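You operate a simulated robot arm through the tools that you are given. There is no shell and no other tool. Be economical: measure what you need, move in short steps, check, and stop when the job is done.

You run a simulated two-armed robot. Do the job below in one go: nothing can be reset, and whatever is moved stays where it is left.

## Task
Set the pole stand's bracket to the height on the card, clamp it and carry the stand to the pad.
Fine: hold the stand still while you work it; carry with both hands. Set down upright: pole stand.

Only the result counts: the job must be done as asked and must still hold three seconds after the hand-in. Knocking over, shifting, dropping, spilling or breaking anything else fails it.

## Robot
Two 7-joint arms with two-finger parallel grippers on one trunk, on a base that drives. Base frame: it is fixed to the floor where the robot stands at the start and does not move with it; the origin is under the middle of the robot, x ahead of it, y to its left, z up; the surface under the hand at the start is at about z = 803. Lengths are in mm, angles in rad, forces in N, time in s.
The left shoulder is at the start at [70, 133, 1226], the right one opposite. With the tool pointing down near the work surface each hand reaches from about 100 to 620 mm from the robot's upright axis, wherever it stands, measured 20 degrees to its own side. Places, roughly: bracket [600, -200, 900]; clamp lever [500, -200, 800]; height card [700, 100, 800]; top of the foam pad [600, -1100, 800]. Payload 1.57 kg a hand.
Tool frame (each hand has its own): the origin (TCP) lies between the finger pads and is the grasp point; the fingertips stand 30 mm ahead of it; z points along the fingers, y is the line along which they close. Largest opening 80 mm; finger width 17, thickness 12; the body of the gripper, 40 by 82 mm, starts 80 mm behind the TCP.
Orientation is that of the tool frame in the base frame, as a unit quaternion [w, x, y, z]. With the fingers straight down and closing along the base's y, the tool's x points along the base's -x, its y along +y and its z along -z.

## Interface
- The arms move only by the tool drive_tool. It takes "left_deltas", "right_deltas" or both (then of equal length, played together; a hand with none holds still); each is a list of rows, each a list of 3 entries, a list of its own where there are three numbers: the turn, a rotation vector about the base's x, y, z in units of 5 degrees (1.0 is 5 degrees), then the shift along the base's x, y, z in units of 40 mm (1.0 is 40 mm), then the opening, from 0 (shut) to 1 (fully open). In form: [[[wx, wy, wz], [tx, ty, tz], claw], ...]. A call has 1 to 10 rows; each row shifts and turns the commanded pose from where the row before left it. A call with a number of a shift or a turn outside -1 to 1 is refused whole. Rows are played at 5 a second. More than 50 mm and 0.15 rad between two rows, or a gripper value outside its range, and nothing of the call is played. Where a pose cannot be reached the arm comes as near as it can. A force on the tool above 40 N (or 10 N above the force at the start of the call, whichever is more), or a blocked arm, ends the call early, and 0.2 s more pass. Each finger travels about 153 mm/s and halts on what it meets, pressing with about 43 N; the grip force reading is that of the motor and also rises with nothing between the fingers. The clock runs only during rows and for 0.2 s after the last one: add rows that do not move to give the fingers time. The reply holds the time, the measured pose of the TCP, the force on the tool along the base axes, the opening and the grip force, in the units named above and with some noise, with the torque about the TCP (base axes, N m) and any sound that the robot's microphone picked up, and new pictures: "show" is both (left out), scene, wrist or none (wrist: the cameras of the hands that moved).
- Cameras (640 x 400 px; columns grow to the right, rows downward): "scene" is now at [119, -44.8, 1444.6]; the picture's right is [-0.56, -0.83, 0.00], its down [-0.56, 0.37, -0.74] and it looks along [0.62, -0.41, -0.67] (base axes); focal length 285 px, centre (320, 200). "left" rides on the left gripper at [72, 7, -122] in its tool frame; the picture's right is [-0.09, 1.00, 0.00], its down [-0.84, -0.08, -0.54] and it looks along [-0.54, -0.05, 0.84] (tool axes); focal length 238 px, centre (320, 200). "right" rides on the right gripper at [72, -7, -122] in its tool frame; the picture's right is [0.09, 1.00, 0.00], its down [-0.84, 0.08, -0.54] and it looks along [-0.54, 0.05, 0.84] (tool axes); focal length 238 px, centre (320, 200). There is no depth. A picture from a camera that has moved, and an enlarged one, comes with that camera's place and axes in the base frame and with its lens.
- slide_trunk(by): slides the trunk up (or, below 0, down) by that many mm; the arms and the scene camera ride with it, the base frame stays. It gives what a move gives, with no picture.
- steer(legs): drives the robot by 1 to 6 legs, each [ahead, left, turn to the left] in mm, mm and rad, along the robot's own axes; the way and the turn of a leg run together, so that a leg with both is an arc; at most 1500 mm and 3.142 rad a leg. The arms and the cameras ride along, it lands a little off, and it stops where it bumps. It gives what a move gives, and a new picture of the scene camera.
- pan_tilt(pan, tilt): turns the head with the scene camera to pan (to the left, within 1.501 rad either way) and tilt (down, from -0.506 to 1.204), counted from straight ahead of the robot. It gives what a move gives, and a new picture of the scene camera.
- close_up(camera, box): a new picture of the part [left, top, right, bottom] of that camera's present view, enlarged. The clock stands still meanwhile.
- hand_in(): hands the job in; it is judged then, once.

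Work in short steps. Places have to be worked out from the pictures, the camera data and where the tool is seen: move nearer, look again, correct. Check each grasp and each placing, and mend what went wrong. You have 120 turns and 260 pictures in all, those below and enlarged ones among them. Open the grippers and draw the arms clear of the work before you hand the job in, unless the task says otherwise; then end with one line.

The tools are called as name(argument=value, ...) on one line, values as JSON. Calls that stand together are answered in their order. drive_tool: Moves the arms, as the interface text tells. Its arguments: {"type":"object","properties":{"left_deltas":{"type":"array","items":{"type":"array"}},"right_deltas":{"type":"array","items":{"type":"array"}},"show":{"type":"string","enum":["both","scene","wrist","none"]}},"required":[]} The other tools are called the same way: slide_trunk (by) slides the trunk up or down; steer (legs) drives the base; pan_tilt (pan, tilt) turns the head that bears the scene camera; close_up (camera, box) takes an enlarged picture of a part of a camera's view; hand_in () hands the job in.

At the start:

```text
time: 0.0
left_ee_pos: [389.9, -0.8, 1117.6]
left_tool_rot: [0.0, 0.001, 1.0, 0.0]
left_wrist_force: [0.5, -0.2, -0.2]
left_moment: [-0.02, -0.01, -0.03]
left_width: 80.0
left_finger_force: 0.1
right_ee_pos: [383.8, -379.5, 1200.1]
right_tool_rot: [0.0, 0.0, 1.0, -0.001]
right_wrist_force: [0.4, 0.1, 0.8]
right_moment: [0.04, -0.01, 0.03]
right_width: 80.2
right_finger_force: 0.1
trunk travel left (down, up): [-800.0, 140.0]
robot x, y, heading: [-0.6, 0.6, 0.002]
head pan, tilt: [-0.592, 0.735]
```

scene: 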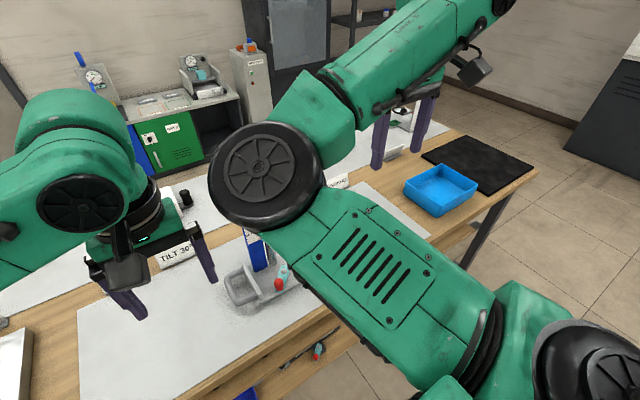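
right: 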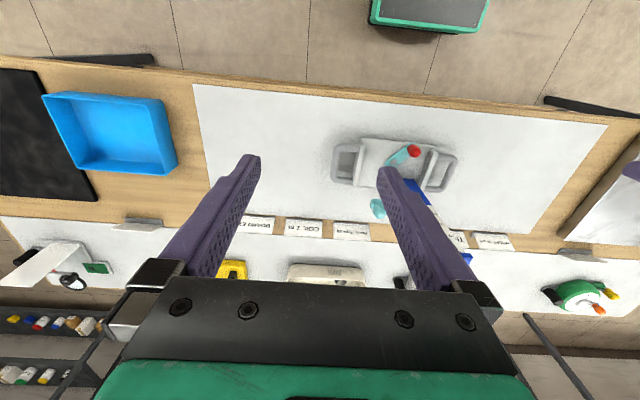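
left: 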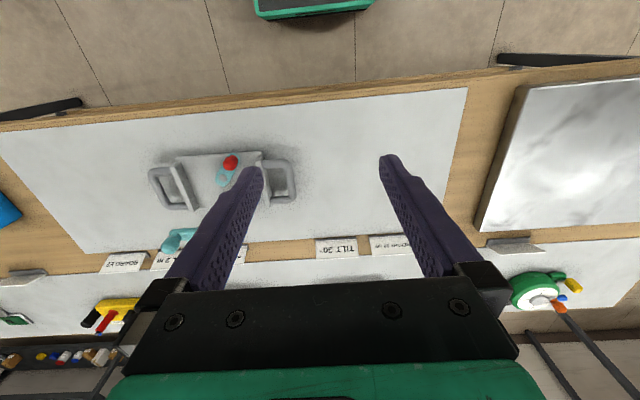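

The arms block the scene view; I look closer at the wrist views of the stand and cards first.

close_up(camera="right", box=[300, 110, 540, 260])

close_up(camera="left", box=[90, 130, 430, 340])

close_up(camera="scene", box=[140, 160, 360, 300])

```text
2.67 times, centred on (420, 185) of right
camera zoom: at [312.6, -385.8, 1322.4], right [-0.09, 1.0, 0.0], down [0.84, 0.08, 0.54], along [0.54, 0.05, -0.84], focal length 636 px, centre (53, 240)
```

zoom: 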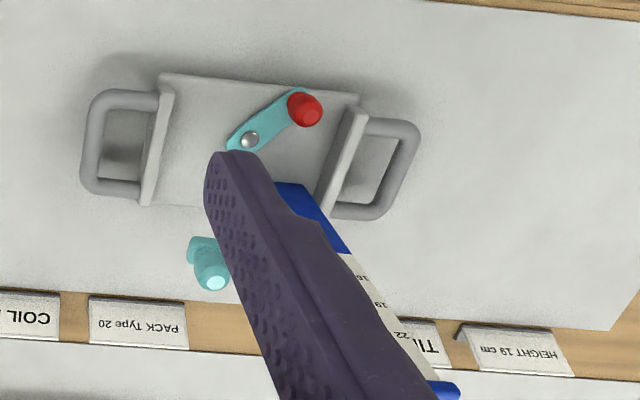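

```text
1.88 times, centred on (260, 235) of left
camera zoom: at [316.9, 6.6, 1238.6], right [0.09, 1.0, 0.0], down [0.84, -0.08, 0.54], along [0.54, -0.05, -0.84], focal length 449 px, centre (433, 134)
```

zoom: 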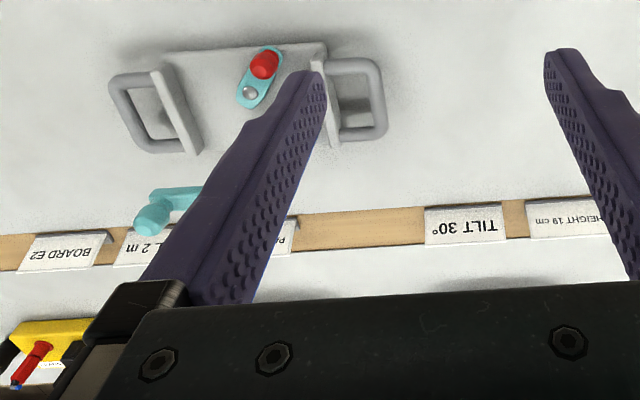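

```text
2.86 times, centred on (250, 230) of scene
camera zoom: at [119.0, -44.8, 1444.6], right [-0.56, -0.83, 0.0], down [-0.56, 0.37, -0.74], along [0.62, -0.41, -0.67], focal length 814 px, centre (520, 114)
```

zoom: 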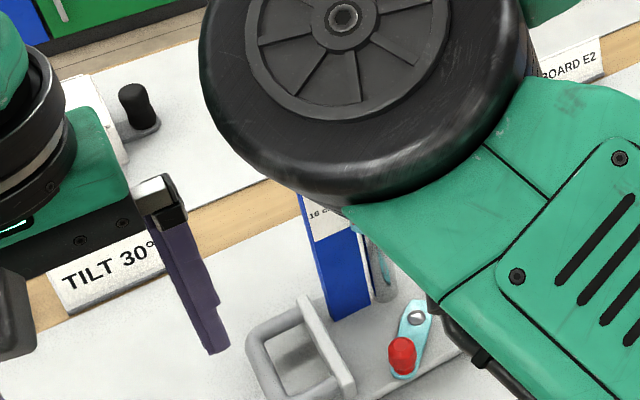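

The card reads HEIGHT 19 cm. I move the arms apart to see the stand.

drive_tool(right_deltas=[[[0, 0, 0], [0, -1, 0], 0.5], [[0, 0, 0], [0, -1, 0], 0.5], [[0, 0, 0], [0, -1, 0], 0.5], [[0, 0, 0], [0, -1, 0], 0.5], [[0, 0, 0], [-1, -1, 0], 0.5], [[0, 0, 0], [-1, -1, 0], 0.5]], left_deltas=[[[0, 0, 0], [0, 1, 0], 1], [[0, 0, 0], [0, 1, 0], 1], [[0, 0, 0], [0, 1, 0], 1], [[0, 0, 0], [0, 1, 0], 1], [[0, 0, 0], [0, 0, 0], 1], [[0, 0, 0], [0, 0, 0], 1]], show="both")

```text
refused: row 5 steps farther than a row can; nothing moved
```

Row 5's combined step was too long; I repeat with single-axis steps.

drive_tool(right_deltas=[[[0, 0, 0], [0, -1, 0], 0.5], [[0, 0, 0], [0, -1, 0], 0.5], [[0, 0, 0], [0, -1, 0], 0.5], [[0, 0, 0], [0, -1, 0], 0.5], [[0, 0, 0], [0, -1, 0], 0.5], [[0, 0, 0], [0, -1, 0], 0.5]], left_deltas=[[[0, 0, 0], [0, 1, 0], 1], [[0, 0, 0], [0, 1, 0], 1], [[0, 0, 0], [0, 1, 0], 1], [[0, 0, 0], [0, 1, 0], 1], [[0, 0, 0], [0, 0, 0], 1], [[0, 0, 0], [0, 0, 0], 1]], show="both")

pan_tilt(pan=-0.35, tilt=0.75)

```text
time: 1.4
left_ee_pos: [387.8, 157.6, 1119.2]
left_tool_rot: [0.001, 0.001, 1.0, 0.002]
left_wrist_force: [-0.3, -0.5, -0.6]
left_moment: [0.0, -0.02, 0.0]
left_width: 80.0
left_finger_force: 0.0
right_ee_pos: [379.9, -613.5, 1194.3]
right_tool_rot: [0.002, 0.002, 1.0, 0.002]
right_wrist_force: [0.1, -0.4, 0.0]
right_moment: [0.04, 0.0, -0.01]
right_width: 40.0
right_finger_force: 0.0
right hand out of reach, approached as far as the arm can: row 6
trunk travel left (down, up): [-800.0, 140.0]
robot x, y, heading: [1.9, -0.9, 0.003]
head pan, tilt: [-0.592, 0.735]
camera scene: at [116.7, -49.3, 1444.7], right [-0.56, -0.83, 0.0], down [-0.56, 0.38, -0.74], along [0.62, -0.41, -0.67], focal length 285 px, centre (320, 200)
camera right: at [308.2, -621.8, 1315.6], right [-0.09, 1.0, 0.0], down [0.84, 0.07, 0.54], along [0.54, 0.05, -0.84], focal length 238 px, centre (320, 200)
camera left: at [315.0, 163.1, 1240.1], right [0.09, 1.0, 0.0], down [0.84, -0.08, 0.54], along [0.54, -0.05, -0.84], focal length 238 px, centre (320, 200)
```

scene: 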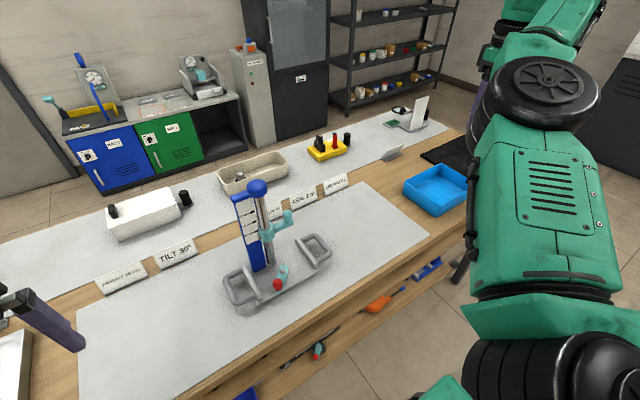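
right: 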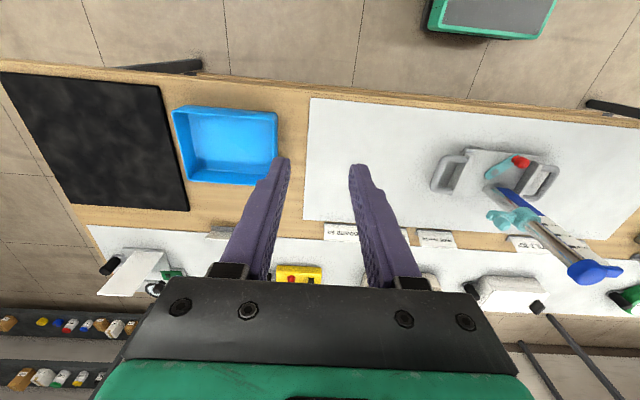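
left: 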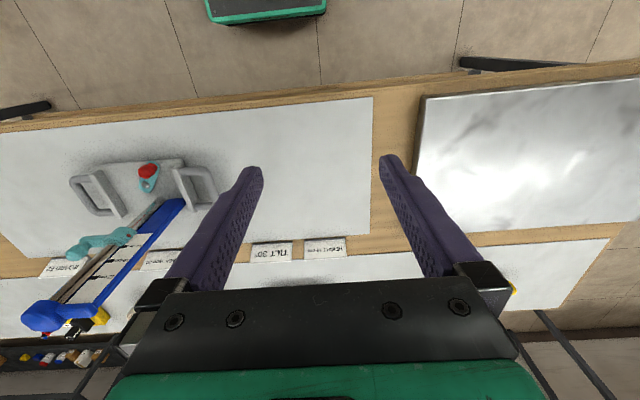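

```text
time: 2.2
left_ee_pos: [389.3, 159.2, 1117.5]
left_tool_rot: [0.0, 0.0, 1.0, -0.001]
left_wrist_force: [-0.2, -0.2, 0.4]
left_moment: [0.0, 0.02, -0.03]
left_width: 79.9
left_finger_force: 0.1
right_ee_pos: [383.2, -610.2, 1195.2]
right_tool_rot: [0.0, 0.0, 1.0, 0.0]
right_wrist_force: [0.2, 0.4, -0.9]
right_moment: [-0.01, 0.01, 0.02]
right_width: 40.1
right_finger_force: 0.3
trunk travel left (down, up): [-800.0, 140.0]
robot x, y, heading: [0.3, 2.3, 0.002]
head pan, tilt: [-0.351, 0.75]
camera scene: at [127.6, -26.2, 1443.3], right [-0.34, -0.94, 0.0], down [-0.64, 0.23, -0.73], along [0.69, -0.25, -0.68], focal length 285 px, centre (320, 200)
```

scene: 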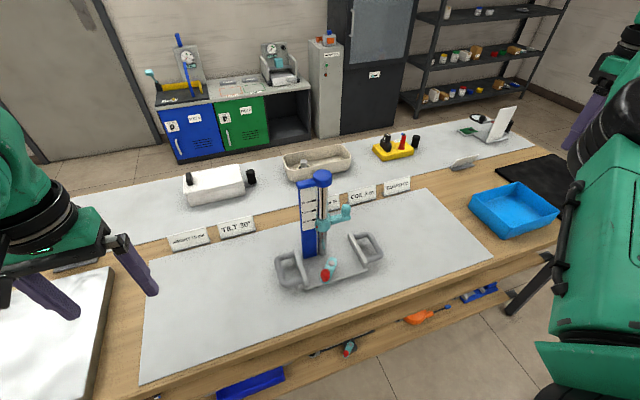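

close_up(camera="scene", box=[260, 160, 400, 300])

close_up(camera="scene", box=[290, 165, 370, 245])

close_up(camera="scene", box=[160, 180, 420, 260])

close_up(camera="left", box=[10, 140, 230, 350])

close_up(camera="right", box=[420, 130, 640, 300])

```text
2.86 times, centred on (330, 230) of scene
camera zoom: at [127.6, -26.2, 1443.3], right [-0.34, -0.94, 0.0], down [-0.64, 0.23, -0.73], along [0.69, -0.25, -0.68], focal length 814 px, centre (291, 114)
```

zoom: 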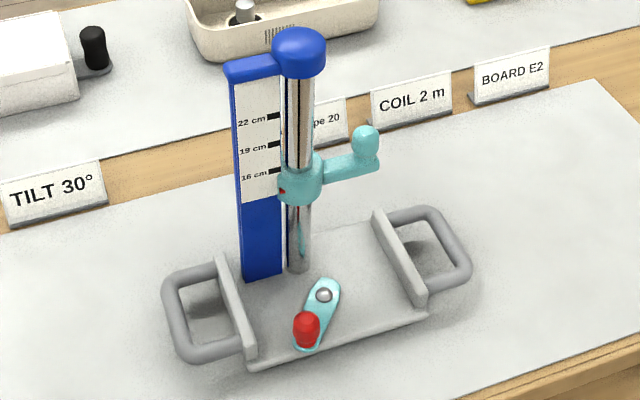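

```text
5.00 times, centred on (330, 205) of scene
camera zoom: at [127.6, -26.2, 1443.3], right [-0.34, -0.94, 0.0], down [-0.64, 0.23, -0.73], along [0.69, -0.25, -0.68], focal length 1424 px, centre (270, 175)
```

zoom: 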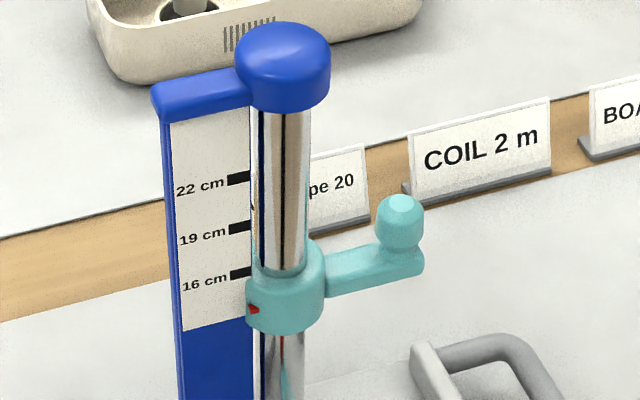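

```text
2.46 times, centred on (290, 220) of scene
camera zoom: at [127.6, -26.2, 1443.3], right [-0.34, -0.94, 0.0], down [-0.64, 0.23, -0.73], along [0.69, -0.25, -0.68], focal length 701 px, centre (394, 151)
```

zoom: 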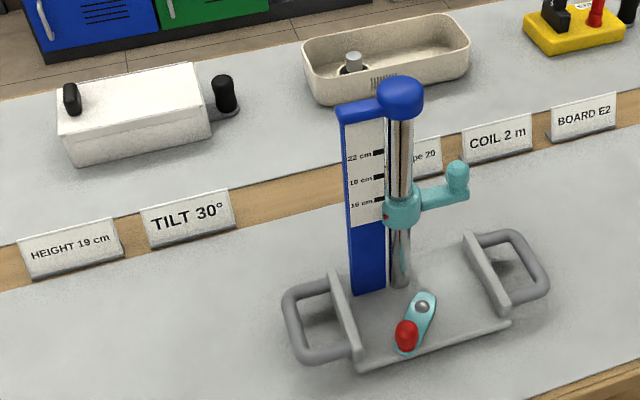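

```text
1.90 times, centred on (120, 245) of left
camera zoom: at [317.2, 167.2, 1239.0], right [0.09, 1.0, 0.0], down [0.84, -0.08, 0.54], along [0.54, -0.05, -0.84], focal length 454 px, centre (701, 114)
```

zoom: 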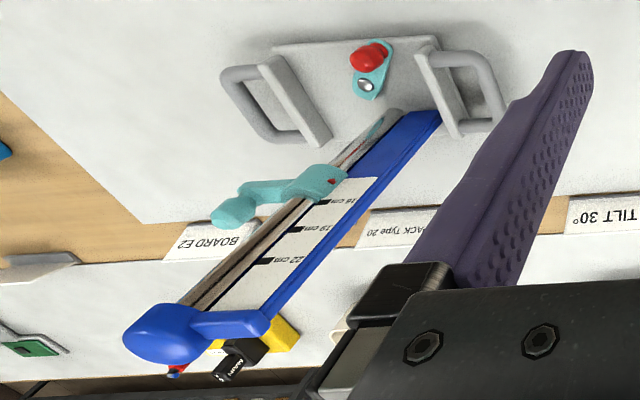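

```text
2.35 times, centred on (530, 215) of right
camera zoom: at [310.8, -617.0, 1317.4], right [-0.09, 1.0, 0.0], down [0.84, 0.08, 0.54], along [0.54, 0.05, -0.84], focal length 561 px, centre (-174, 165)
```

zoom: 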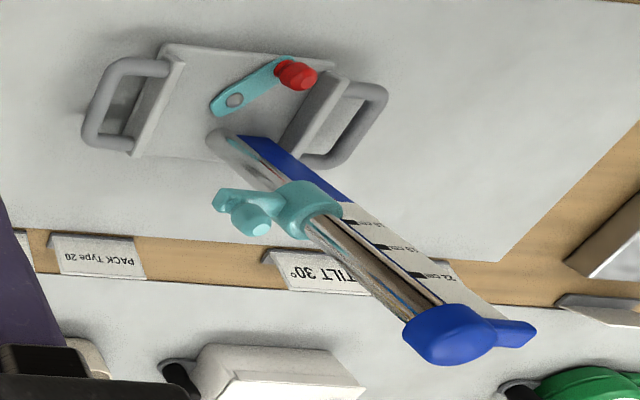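

Bracket pointer is at about 15.5 cm; goal 19 cm. The stand's pole is near (555,-187), handles near y=-87 and y=-318 at x≈523. I drive right 200 mm to centre on it.

steer(legs=[[0, -200, 0]])

pan_tilt(pan=0.0, tilt=0.85)

close_up(camera="scene", box=[250, 90, 390, 270])

```text
time: 3.8
left_ee_pos: [390.0, -35.9, 1117.1]
left_tool_rot: [0.0, -0.001, 1.0, -0.002]
left_wrist_force: [0.0, 0.1, 0.4]
left_moment: [-0.01, 0.01, 0.02]
left_width: 80.4
left_finger_force: 0.0
right_ee_pos: [383.1, -807.6, 1196.5]
right_tool_rot: [0.0, -0.001, 1.0, -0.001]
right_wrist_force: [0.2, 0.1, 0.7]
right_moment: [-0.03, -0.02, -0.01]
right_width: 40.0
right_finger_force: 0.0
trunk travel left (down, up): [-800.0, 140.0]
robot x, y, heading: [0.7, -198.5, -0.003]
head pan, tilt: [-0.351, 0.75]
camera scene: at [127.4, -223.2, 1443.4], right [-0.34, -0.94, 0.0], down [-0.64, 0.23, -0.73], along [0.69, -0.25, -0.68], focal length 285 px, centre (320, 200)
```

scene: 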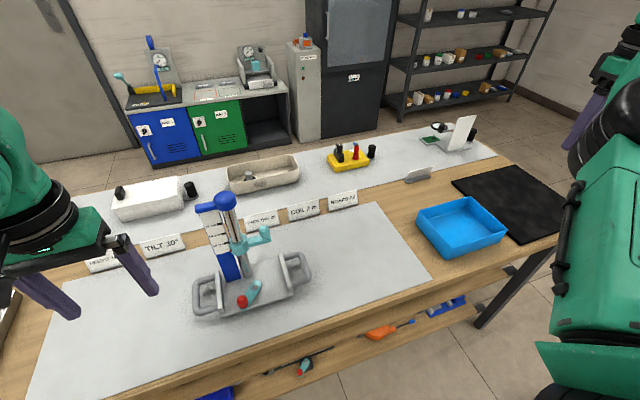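

```text
time: 4.6
left_ee_pos: [390.1, -40.0, 1118.0]
left_tool_rot: [0.0, -0.001, 1.0, -0.001]
left_wrist_force: [-0.6, 0.2, 0.8]
left_moment: [-0.02, 0.0, -0.04]
left_width: 80.2
left_finger_force: 0.1
right_ee_pos: [382.3, -811.0, 1194.6]
right_tool_rot: [0.0, -0.001, 1.0, 0.0]
right_wrist_force: [0.3, -0.2, 0.7]
right_moment: [0.04, -0.02, 0.03]
right_width: 40.1
right_finger_force: 0.0
trunk travel left (down, up): [-800.0, 140.0]
robot x, y, heading: [-3.3, -203.4, -0.001]
head pan, tilt: [0.0, 0.85]
camera scene: at [127.9, -199.3, 1435.3], right [0.0, -1.0, 0.0], down [-0.75, 0.0, -0.66], along [0.66, 0.0, -0.75], focal length 285 px, centre (320, 200)
```

scene: 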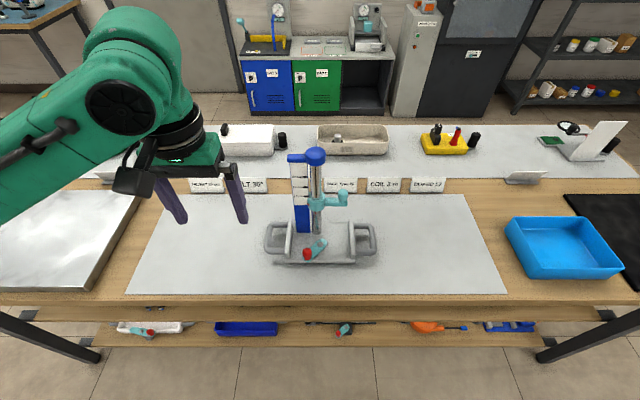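

```text
2.22 times, centred on (320, 180) of scene
camera zoom: at [127.9, -199.3, 1435.3], right [0.0, -1.0, 0.0], down [-0.75, 0.0, -0.66], along [0.66, 0.0, -0.75], focal length 633 px, centre (320, 244)
```

zoom: 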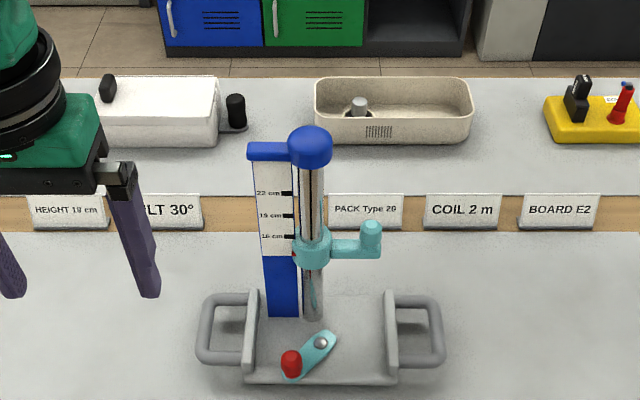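

The geometry agrees from two views: left handle bar at about (521,-69,838), bracket knob at about (556,-249,962). I lower the left hand toward the handle and bring the right hand in, yawing it 90°.

drive_tool(left_deltas=[[[0, 0, 0], [0.546, -0.121, -0.908], 0.5], [[0, 0, 0], [0.546, -0.121, -0.908], 0.5], [[0, 0, 0], [0.546, -0.121, -0.908], 0.5], [[0, 0, 0], [0.546, -0.121, -0.908], 0.5], [[0, 0, 0], [0.546, -0.121, -0.908], 0.5], [[0, 0, 0], [0.546, -0.121, -0.908], 0.5], [[0, 0, 0], [0, 0, 0], 0.5], [[0, 0, 0], [0, 0, 0], 0.5], [[0, 0, 0], [0, 0, 0], 0.5], [[0, 0, 0], [0, 0, 0], 0.5]], right_deltas=[[[0, 0, 0.9], [0.2, 0.6, 0], 0.5], [[0, 0, 0.9], [0.2, 0.6, 0], 0.5], [[0, 0, 0.9], [0.2, 0.6, 0], 0.5], [[0, 0, 0.9], [0.2, 0.6, 0], 0.5], [[0, 0, 0.9], [0.2, 0.6, 0], 0.5], [[0, 0, 0.9], [0.2, 0.6, 0], 0.5], [[0, 0, 0.9], [0.2, 0.6, 0], 0.5], [[0, 0, 0.9], [0.2, 0.6, 0], 0.5], [[0, 0, 0.9], [0.2, 0.6, 0], 0.5], [[0, 0, 0.9], [0.2, 0.6, 0], 0.5]], show="both")

```text
time: 6.8
left_ee_pos: [520.4, -68.8, 899.4]
left_tool_rot: [-0.001, -0.001, 1.0, -0.001]
left_wrist_force: [-0.4, 0.4, -0.1]
left_moment: [-0.01, 0.04, 0.02]
left_width: 40.0
left_finger_force: 0.0
right_ee_pos: [462.7, -567.4, 1195.0]
right_tool_rot: [0.0, -0.384, 0.923, -0.001]
right_wrist_force: [0.4, -0.5, -0.3]
right_moment: [0.0, 0.0, -0.01]
right_width: 40.1
right_finger_force: 0.0
trunk travel left (down, up): [-800.0, 140.0]
robot x, y, heading: [-2.0, -198.4, -0.001]
head pan, tilt: [0.0, 0.85]
camera scene: at [128.1, -196.5, 1435.3], right [0.0, -1.0, 0.0], down [-0.75, 0.0, -0.66], along [0.66, 0.0, -0.75], focal length 285 px, centre (320, 200)
camera right: at [416.9, -623.8, 1317.5], right [-0.77, 0.64, 0.0], down [0.54, 0.65, 0.54], along [0.35, 0.42, -0.84], focal length 238 px, centre (320, 200)
camera left: at [447.4, -61.2, 1020.7], right [0.09, 1.0, 0.0], down [0.84, -0.08, 0.54], along [0.54, -0.05, -0.84], focal length 238 px, centre (320, 200)
```

scene: 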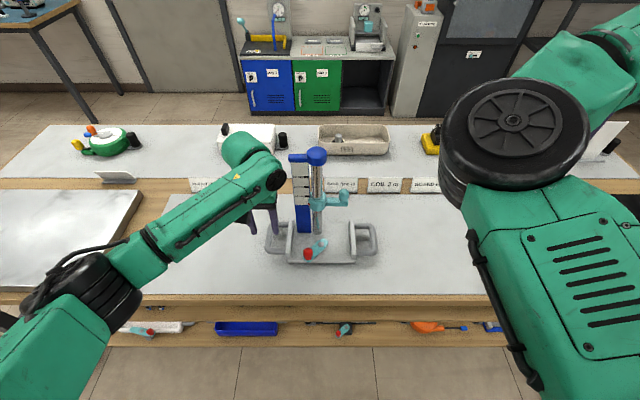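
right: 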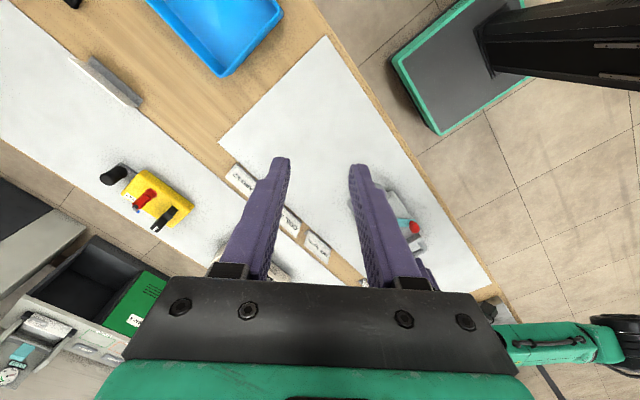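
left: 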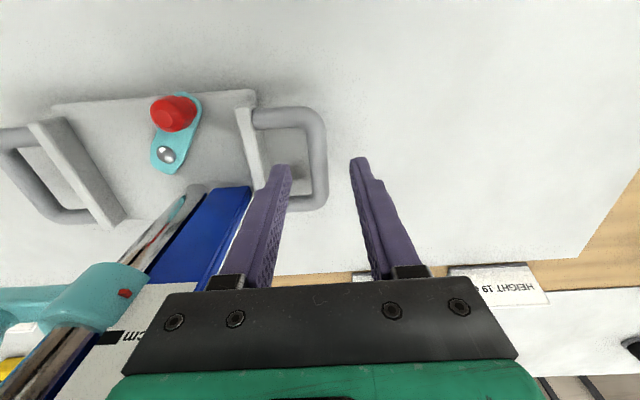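

The handle bar lines up directly below the left TCP. I descend 58 mm and grip; the right hand continues inward.

drive_tool(left_deltas=[[[0, 0, 0], [0, 0, -0.5], 0.5], [[0, 0, 0], [0, 0, -0.5], 0.5], [[0, 0, 0], [0, 0, -0.45], 0.5], [[0, 0, 0], [0, 0, 0], 0.5], [[0, 0, 0], [0, 0, 0], 0], [[0, 0, 0], [0, 0, 0], 0], [[0, 0, 0], [0, 0, 0], 0], [[0, 0, 0], [0, 0, 0], 0], [[0, 0, 0], [0, 0, 0], 0], [[0, 0, 0], [0, 0, 0], 0]], right_deltas=[[[0, 0, 0.9], [0.2, 0.6, 0], 0.5], [[0, 0, 0.9], [0.2, 0.6, 0], 0.5], [[0, 0, 0.9], [0.2, 0.6, 0], 0.5], [[0, 0, 0.9], [0.2, 0.6, 0], 0.5], [[0, 0, 0.9], [0.2, 0.6, 0], 0.5], [[0, 0, 0.9], [0.2, 0.6, 0], 0.5], [[0, 0, 0.9], [0.2, 0.6, 0], 0.5], [[0, 0, 0.9], [0.2, 0.6, 0], 0.5], [[0, 0, 0.9], [0.2, 0.6, 0], 0.5], [[0, 0, 0.9], [0.2, 0.6, 0], 0.5]], show="both")

```text
time: 9.0
left_ee_pos: [520.6, -69.3, 841.4]
left_tool_rot: [-0.001, 0.0, 1.0, 0.0]
left_wrist_force: [-1.0, -0.2, -0.8]
left_moment: [0.05, -0.11, -0.22]
left_width: 15.6
left_finger_force: 31.2
right_ee_pos: [501.2, -509.5, 1182.5]
right_tool_rot: [0.001, 0.709, -0.706, 0.001]
right_wrist_force: [-0.1, 0.6, -0.8]
right_moment: [-0.01, 0.0, 0.0]
right_width: 40.1
right_finger_force: 0.0
right hand out of reach, approached as far as the arm can: row 2, 3, 4, 5, 6, 7, 8, 9, 10
trunk travel left (down, up): [-800.0, 140.0]
robot x, y, heading: [0.1, -200.0, -0.002]
head pan, tilt: [0.0, 0.85]
camera scene: at [127.8, -198.1, 1435.3], right [0.0, -1.0, 0.0], down [-0.75, 0.0, -0.66], along [0.66, 0.0, -0.75], focal length 285 px, centre (320, 200)
camera right: at [509.1, -581.7, 1305.0], right [-1.0, -0.09, 0.0], down [-0.08, 0.84, 0.54], along [-0.05, 0.54, -0.84], focal length 238 px, centre (320, 200)
camera left: at [448.1, -62.3, 962.9], right [0.09, 1.0, 0.0], down [0.84, -0.08, 0.54], along [0.54, -0.05, -0.84], focal length 238 px, centre (320, 200)
```

scene: 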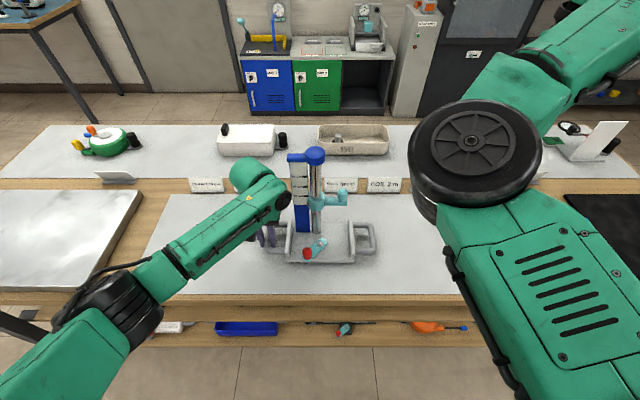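
right: 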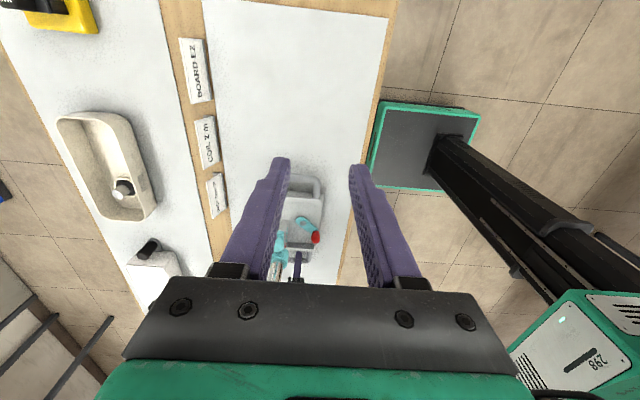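
left: 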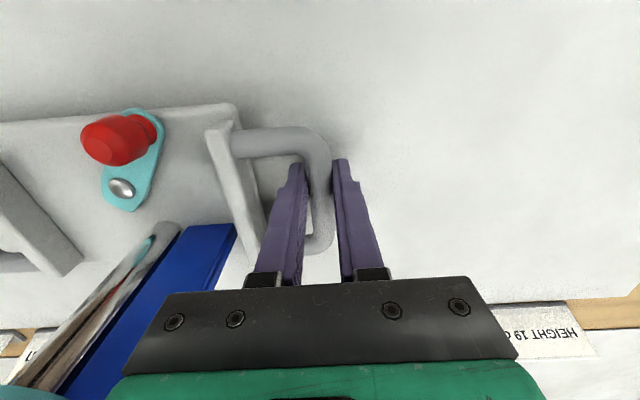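

Left grip is firm (15.6 mm bar, 31 N). The right hand ran out of reach high up; I lower it while moving inward and see where the pose lands.

drive_tool(right_deltas=[[[0, 0, 0], [0, 0, -0.9], 0.5], [[0, 0, 0], [0, 0, -0.9], 0.5], [[0, 0, 0], [0, 0.3, -0.9], 0.5], [[0, 0, 0], [0, 0.3, 0], 0.5]], show="wrist")

```text
time: 10.0
left_ee_pos: [521.1, -67.4, 841.7]
left_tool_rot: [-0.001, -0.001, 1.0, -0.002]
left_wrist_force: [-0.4, 0.2, -0.1]
left_moment: [-0.04, 0.12, -0.18]
left_width: 15.6
left_finger_force: 31.5
right_ee_pos: [514.3, -495.1, 1073.0]
right_tool_rot: [0.0, -0.707, 0.707, 0.0]
right_wrist_force: [-1.4, 0.7, -0.1]
right_moment: [0.0, 0.02, 0.0]
right_width: 39.9
right_finger_force: 0.1
right hand out of reach, approached as far as the arm can: row 1, 3, 4
trunk travel left (down, up): [-800.0, 140.0]
robot x, y, heading: [0.7, -201.2, -0.003]
head pan, tilt: [0.0, 0.85]
camera right: at [520.8, -567.4, 1194.7], right [-1.0, -0.09, 0.0], down [-0.08, 0.84, 0.54], along [-0.05, 0.54, -0.84], focal length 238 px, centre (320, 200)
```

right: 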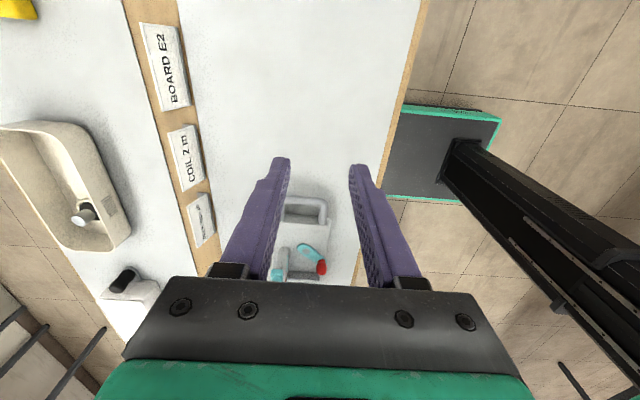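

Still reported out of reach; I test moving inward at a smaller x.

drive_tool(right_deltas=[[[0, 0, 0], [-0.8, 0, 0], 0.5], [[0, 0, 0], [-0.8, 0.5, 0], 0.5], [[0, 0, 0], [0, 0.8, 0], 0.5], [[0, 0, 0], [0, 0.8, 0], 0.5], [[0, 0, 0], [0, 0.8, 0], 0.5]], show="none")

```text
time: 11.2
left_ee_pos: [520.9, -69.6, 842.4]
left_tool_rot: [0.0, -0.002, 1.0, -0.001]
left_wrist_force: [0.8, 0.8, 0.1]
left_moment: [-0.08, 0.11, -0.2]
left_width: 15.2
left_finger_force: 31.1
right_ee_pos: [537.6, -452.6, 1051.0]
right_tool_rot: [0.001, -0.707, 0.707, 0.001]
right_wrist_force: [0.5, -0.2, 0.0]
right_moment: [0.03, -0.01, 0.0]
right_width: 39.9
right_finger_force: 0.1
right hand out of reach, approached as far as the arm can: row 1, 2, 3, 4, 5
trunk travel left (down, up): [-800.0, 140.0]
robot x, y, heading: [1.9, -199.8, 0.0]
head pan, tilt: [0.0, 0.85]
```

The wrist seems joint-limited at this yaw. I undo 30° of yaw while backing off to find out where the commanded pose is.

drive_tool(right_deltas=[[[0, 0, -1], [0, -0.5, 0], 0.5], [[0, 0, -1], [0, -0.5, 0], 0.5], [[0, 0, -1], [0, -0.5, 0], 0.5], [[0, 0, -1], [0, -0.5, 0], 0.5], [[0, 0, -1], [0, -0.5, 0], 0.5], [[0, 0, -1], [0, -0.5, 0], 0.5]], show="scene")

```text
time: 12.6
left_ee_pos: [521.1, -69.5, 842.7]
left_tool_rot: [-0.002, -0.001, 1.0, 0.001]
left_wrist_force: [-0.5, -0.4, 0.6]
left_moment: [0.1, -0.16, -0.11]
left_width: 15.3
left_finger_force: 31.2
right_ee_pos: [537.3, -572.1, 1053.3]
right_tool_rot: [-0.001, -0.5, 0.866, 0.001]
right_wrist_force: [-0.7, 0.1, 0.2]
right_moment: [0.03, -0.03, 0.06]
right_width: 40.0
right_finger_force: 0.1
trunk travel left (down, up): [-800.0, 140.0]
robot x, y, heading: [0.2, -200.6, -0.003]
head pan, tilt: [0.0, 0.85]
camera scene: at [128.0, -198.7, 1435.3], right [0.0, -1.0, 0.0], down [-0.75, 0.0, -0.66], along [0.66, 0.0, -0.75], focal length 285 px, centre (320, 200)
```

scene: 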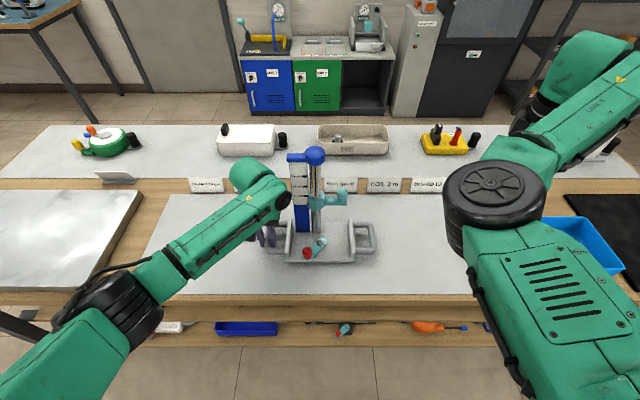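

The commanded pose re-bases on the reached pose. At 60° yaw I move inward along y.

drive_tool(right_deltas=[[[0, 0, 0], [0, 0.8, 0], 0.5], [[0, 0, 0], [0, 0.8, 0], 0.5], [[0, 0, 0], [0, 0.8, 0], 0.5], [[0, 0, 0], [0, 0.8, 0], 0.5], [[0, 0, 0], [0, 0.8, 0], 0.5], [[0, 0, 0], [0, 0.8, 0], 0.5], [[0, 0, 0], [0, 0.8, 0], 0.5], [[0, 0, 0], [0, 0.8, 0], 0.5]], show="wrist")

```text
time: 14.4
left_ee_pos: [521.5, -68.0, 842.5]
left_tool_rot: [-0.001, -0.001, 1.0, 0.0]
left_wrist_force: [-0.4, 0.8, 0.0]
left_moment: [-0.17, 0.1, -0.11]
left_width: 15.3
left_finger_force: 31.4
right_ee_pos: [569.8, -326.4, 1041.8]
right_tool_rot: [0.0, -0.499, 0.867, 0.0]
right_wrist_force: [0.8, 0.4, -0.6]
right_moment: [-0.04, 0.01, 0.0]
right_width: 40.0
right_finger_force: 0.2
right hand out of reach, approached as far as the arm can: row 4, 5, 6, 7
trunk travel left (down, up): [-800.0, 140.0]
robot x, y, heading: [1.0, -203.2, 0.004]
head pan, tilt: [0.0, 0.85]
camera right: at [540.9, -392.2, 1164.0], right [-0.91, 0.42, 0.0], down [0.35, 0.76, 0.54], along [0.23, 0.49, -0.84], focal length 238 px, centre (320, 200)
```

right: 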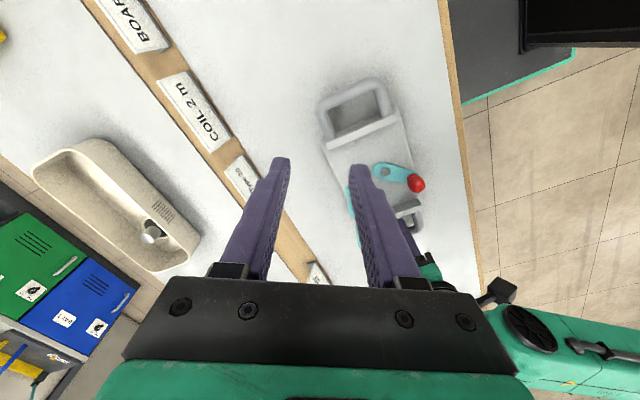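

Row 8 was reached again. I continue to hover over the bracket knob at z≈1042.

drive_tool(right_deltas=[[[0, 0, 0], [-0.12, 0.64, 0], 0.5], [[0, 0, 0], [-0.12, 0.64, 0], 0.5], [[0, 0, 0], [-0.12, 0.64, 0], 0.5], [[0, 0, 0], [0, 0, 0], 0.5]], show="both")

```text
time: 15.4
left_ee_pos: [520.3, -68.9, 842.0]
left_tool_rot: [0.0, -0.001, 1.0, 0.0]
left_wrist_force: [-1.1, -0.2, 0.5]
left_moment: [-0.02, 0.04, -0.07]
left_width: 15.4
left_finger_force: 31.0
right_ee_pos: [563.3, -249.8, 1039.0]
right_tool_rot: [0.001, -0.5, 0.866, 0.0]
right_wrist_force: [0.0, 0.2, -0.1]
right_moment: [0.04, 0.0, -0.01]
right_width: 40.1
right_finger_force: 0.0
right hand out of reach, approached as far as the arm can: row 1, 3
trunk travel left (down, up): [-800.0, 140.0]
robot x, y, heading: [1.0, -199.7, -0.001]
head pan, tilt: [0.0, 0.85]
camera scene: at [127.9, -198.1, 1435.3], right [0.0, -1.0, 0.0], down [-0.75, 0.0, -0.66], along [0.66, 0.0, -0.75], focal length 285 px, centre (320, 200)
camera right: at [533.7, -315.1, 1161.3], right [-0.91, 0.42, 0.0], down [0.35, 0.76, 0.54], along [0.23, 0.49, -0.84], focal length 238 px, centre (320, 200)
```

scene: 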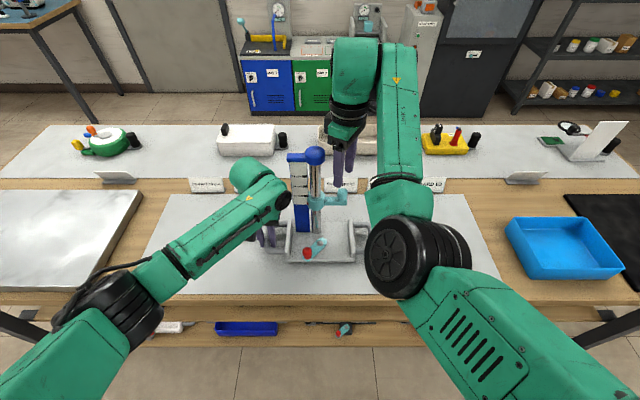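
right: 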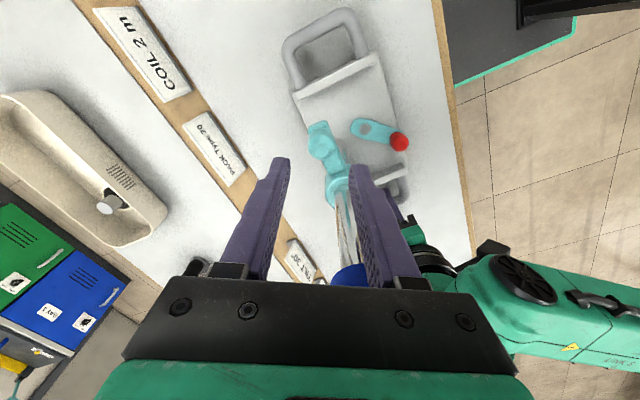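

close_up(camera="right", box=[270, 90, 430, 230])

close_up(camera="scene", box=[280, 140, 370, 270])

```text
2.86 times, centred on (350, 160) of right
camera zoom: at [533.7, -315.1, 1161.3], right [-0.91, 0.42, 0.0], down [0.35, 0.76, 0.54], along [0.23, 0.49, -0.84], focal length 681 px, centre (234, 314)
```

zoom: 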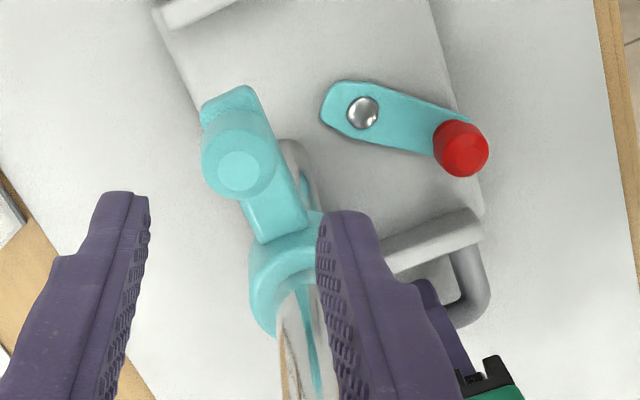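

```text
3.08 times, centred on (325, 205) of scene
camera zoom: at [127.9, -198.1, 1435.3], right [0.0, -1.0, 0.0], down [-0.75, 0.0, -0.66], along [0.66, 0.0, -0.75], focal length 876 px, centre (305, 185)
```

zoom: 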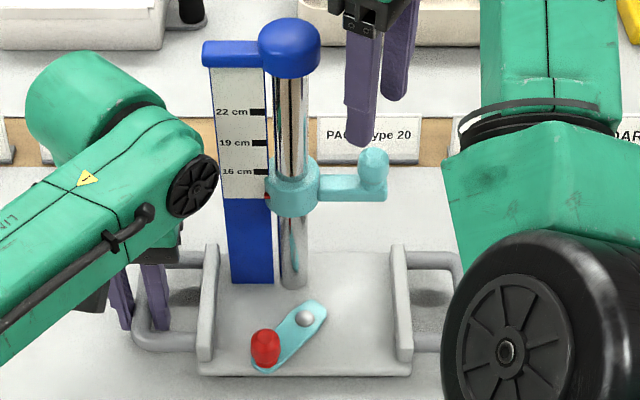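

Knob triangulates to (563,-247), top z≈972; the hand is right above. I descend to z≈981 so the fingertips stay just above the arm, then close.

drive_tool(right_deltas=[[[0, 0, 0], [0, 0.05, -0.5], 0.5], [[0, 0, 0], [0, 0, -0.5], 0.5], [[0, 0, 0], [0, 0, -0.45], 0.5], [[0, 0, 0], [0, 0, 0], 0.5]], show="both")

close_up(camera="scene", box=[280, 140, 370, 270])

```text
time: 16.4
left_ee_pos: [521.2, -68.2, 841.8]
left_tool_rot: [-0.001, 0.0, 1.0, 0.0]
left_wrist_force: [-0.4, -0.5, 0.2]
left_moment: [-0.03, 0.02, -0.06]
left_width: 15.7
left_finger_force: 31.7
right_ee_pos: [563.1, -248.3, 981.1]
right_tool_rot: [0.0, -0.5, 0.866, 0.0]
right_wrist_force: [1.1, 0.2, 0.1]
right_moment: [0.02, -0.01, -0.02]
right_width: 39.8
right_finger_force: 0.0
trunk travel left (down, up): [-800.0, 140.0]
robot x, y, heading: [-2.7, -199.1, 0.001]
head pan, tilt: [0.0, 0.85]
camera scene: at [127.9, -198.0, 1435.3], right [0.0, -1.0, 0.0], down [-0.75, 0.0, -0.66], along [0.66, 0.0, -0.75], focal length 285 px, centre (320, 200)
camera right: at [533.2, -313.7, 1103.8], right [-0.91, 0.42, 0.0], down [0.35, 0.76, 0.54], along [0.23, 0.49, -0.84], focal length 238 px, centre (320, 200)
```

scene: 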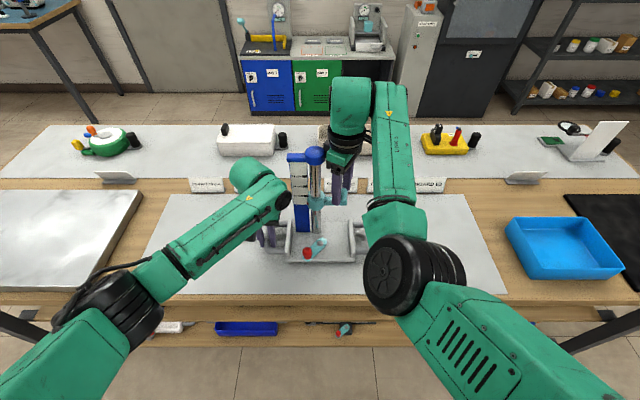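
right: 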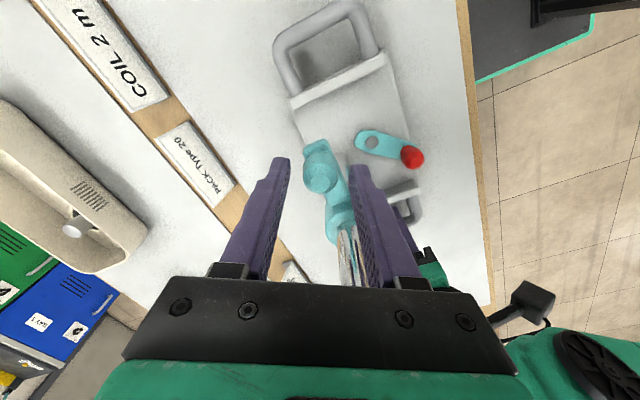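

```text
3.08 times, centred on (325, 205) of scene
camera zoom: at [127.9, -198.0, 1435.3], right [0.0, -1.0, 0.0], down [-0.75, 0.0, -0.66], along [0.66, 0.0, -0.75], focal length 876 px, centre (305, 185)
```

zoom: 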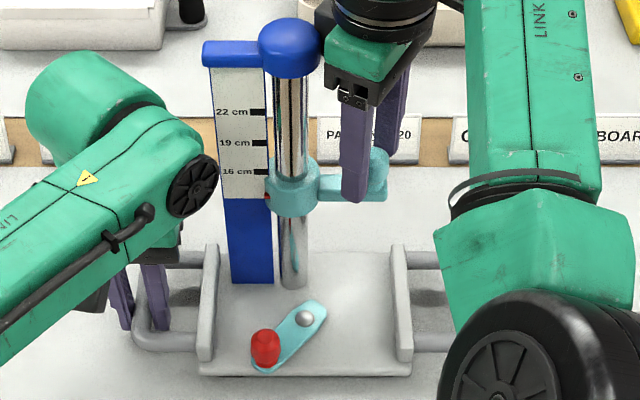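

Knob is centred between the fingers. I close the right gripper.

drive_tool(right_deltas=[[[0, 0, 0], [0, 0, 0], 0], [[0, 0, 0], [0, 0, 0], 0], [[0, 0, 0], [0, 0, 0], 0]], show="wrist")

```text
time: 17.2
left_ee_pos: [520.0, -69.1, 841.4]
left_tool_rot: [-0.001, -0.002, 1.0, 0.0]
left_wrist_force: [-2.1, 0.9, -0.4]
left_moment: [-0.03, -0.3, -0.13]
left_width: 15.5
left_finger_force: 31.3
right_ee_pos: [562.1, -248.2, 980.2]
right_tool_rot: [0.0, -0.5, 0.866, 0.0]
right_wrist_force: [2.0, -0.7, 0.0]
right_moment: [0.15, 0.33, -0.18]
right_width: 22.3
right_finger_force: 35.5
trunk travel left (down, up): [-800.0, 140.0]
robot x, y, heading: [-1.3, -203.0, -0.003]
head pan, tilt: [0.0, 0.85]
camera right: at [533.2, -313.8, 1103.9], right [-0.91, 0.42, 0.0], down [0.35, 0.76, 0.54], along [0.23, 0.49, -0.84], focal length 238 px, centre (320, 200)
```

right: 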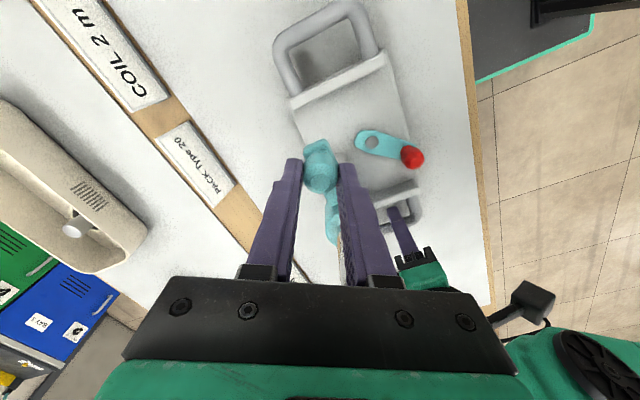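

Gripped (22 mm). Triangulation puts the pointer at about 13.5 cm, so roughly 54 mm up is needed. I test with a 10 mm lift to see whether the bracket is free.

drive_tool(right_deltas=[[[0, 0, 0], [0, 0, 0.12], 0], [[0, 0, 0], [0, 0, 0.13], 0], [[0, 0, 0], [0, 0, 0], 0]], show="none")

close_up(camera="scene", box=[280, 140, 370, 270])

```text
time: 18.0
left_ee_pos: [521.2, -71.4, 842.8]
left_tool_rot: [0.001, 0.0, 1.0, -0.003]
left_wrist_force: [2.6, -14.0, 15.2]
left_moment: [-0.22, -0.04, 0.0]
left_width: 15.5
left_finger_force: 31.6
right_ee_pos: [561.9, -245.4, 989.6]
right_tool_rot: [-0.001, -0.501, 0.865, 0.003]
right_wrist_force: [-1.3, 14.6, -20.2]
right_moment: [-0.58, -0.4, -0.21]
right_width: 22.7
right_finger_force: 35.6
trunk travel left (down, up): [-800.0, 140.0]
robot x, y, heading: [-1.5, -200.2, 0.004]
head pan, tilt: [0.0, 0.85]
```

```text
3.08 times, centred on (325, 205) of scene
camera zoom: at [129.1, -198.0, 1435.2], right [0.0, -1.0, 0.0], down [-0.75, 0.0, -0.66], along [0.66, 0.0, -0.75], focal length 876 px, centre (305, 185)
```

zoom: 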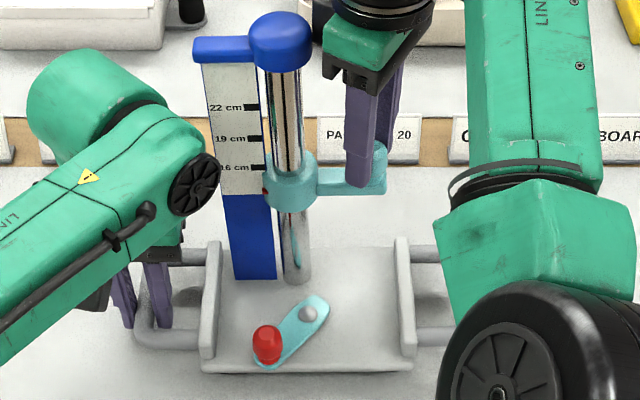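

The stand tilted with it: the bracket is clamped now. I lower back, release the knob, and will first loosen the lever.

drive_tool(right_deltas=[[[0, 0, 0], [0, 0, -0.12], 0], [[0, 0, 0], [0, 0, -0.13], 0], [[0, 0, 0], [0, 0, 0], 0], [[0, 0, 0], [0, 0, 0], 0.5], [[0, 0, 0], [0, 0, 0], 0.5], [[0, 0, 0], [0, 0, 0.5], 0.5], [[0, 0, 0], [0, 0, 0.7], 0.5], [[0, 0, 0], [0, 0, 0.7], 0.5]], show="both")

close_up(camera="scene", box=[280, 140, 370, 270])

close_up(camera="right", box=[270, 60, 450, 200])

```text
time: 19.8
left_ee_pos: [521.0, -68.6, 841.4]
left_tool_rot: [-0.001, -0.001, 1.0, -0.001]
left_wrist_force: [-0.6, 1.2, -0.5]
left_moment: [0.01, -0.18, 0.08]
left_width: 15.2
left_finger_force: 31.5
right_ee_pos: [567.0, -247.1, 1055.6]
right_tool_rot: [0.0, -0.501, 0.866, 0.0]
right_wrist_force: [0.4, 0.6, -0.3]
right_moment: [-0.01, 0.01, 0.03]
right_width: 40.5
right_finger_force: 0.0
right hand out of reach, approached as far as the arm can: row 8
trunk travel left (down, up): [-800.0, 140.0]
robot x, y, heading: [-0.7, -200.8, 0.001]
head pan, tilt: [0.0, 0.85]
camera scene: at [127.8, -197.5, 1435.2], right [0.0, -1.0, 0.0], down [-0.75, 0.0, -0.66], along [0.66, 0.0, -0.75], focal length 285 px, centre (320, 200)
camera right: at [538.1, -312.2, 1177.8], right [-0.91, 0.42, 0.0], down [0.35, 0.76, 0.54], along [0.23, 0.49, -0.84], focal length 238 px, centre (320, 200)
```

scene: 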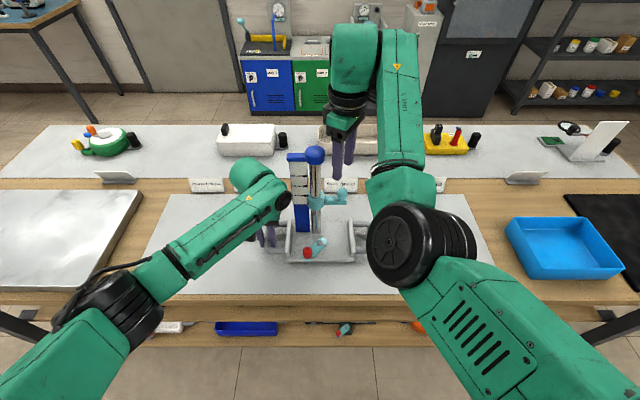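
right: 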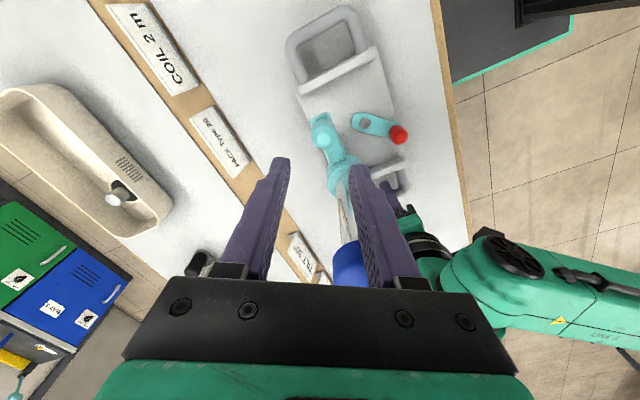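

```text
3.08 times, centred on (325, 205) of scene
camera zoom: at [127.8, -197.5, 1435.2], right [0.0, -1.0, 0.0], down [-0.75, 0.0, -0.66], along [0.66, 0.0, -0.75], focal length 876 px, centre (305, 185)
```

zoom: 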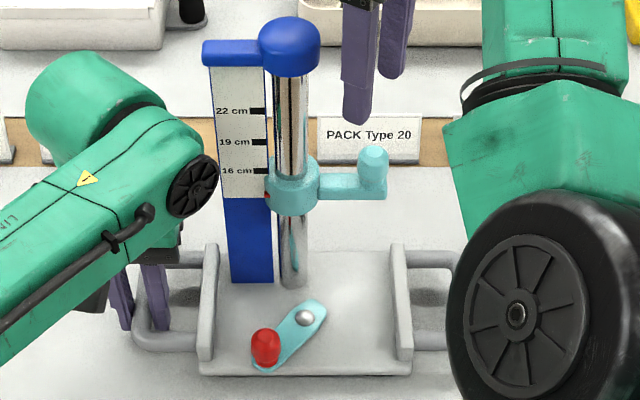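

```text
2.86 times, centred on (360, 130) of right
camera zoom: at [538.1, -312.2, 1177.8], right [-0.91, 0.42, 0.0], down [0.35, 0.76, 0.54], along [0.23, 0.49, -0.84], focal length 681 px, centre (206, 400)
```

zoom: 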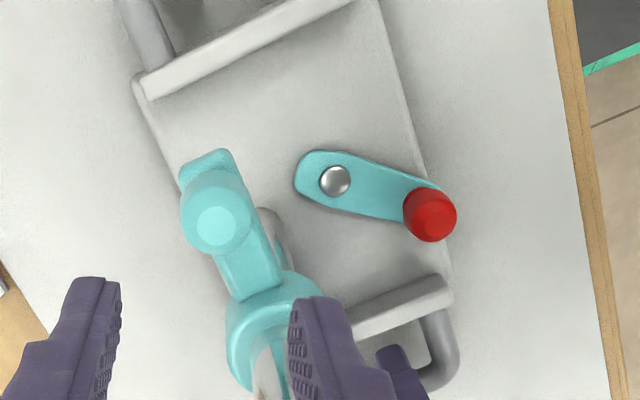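

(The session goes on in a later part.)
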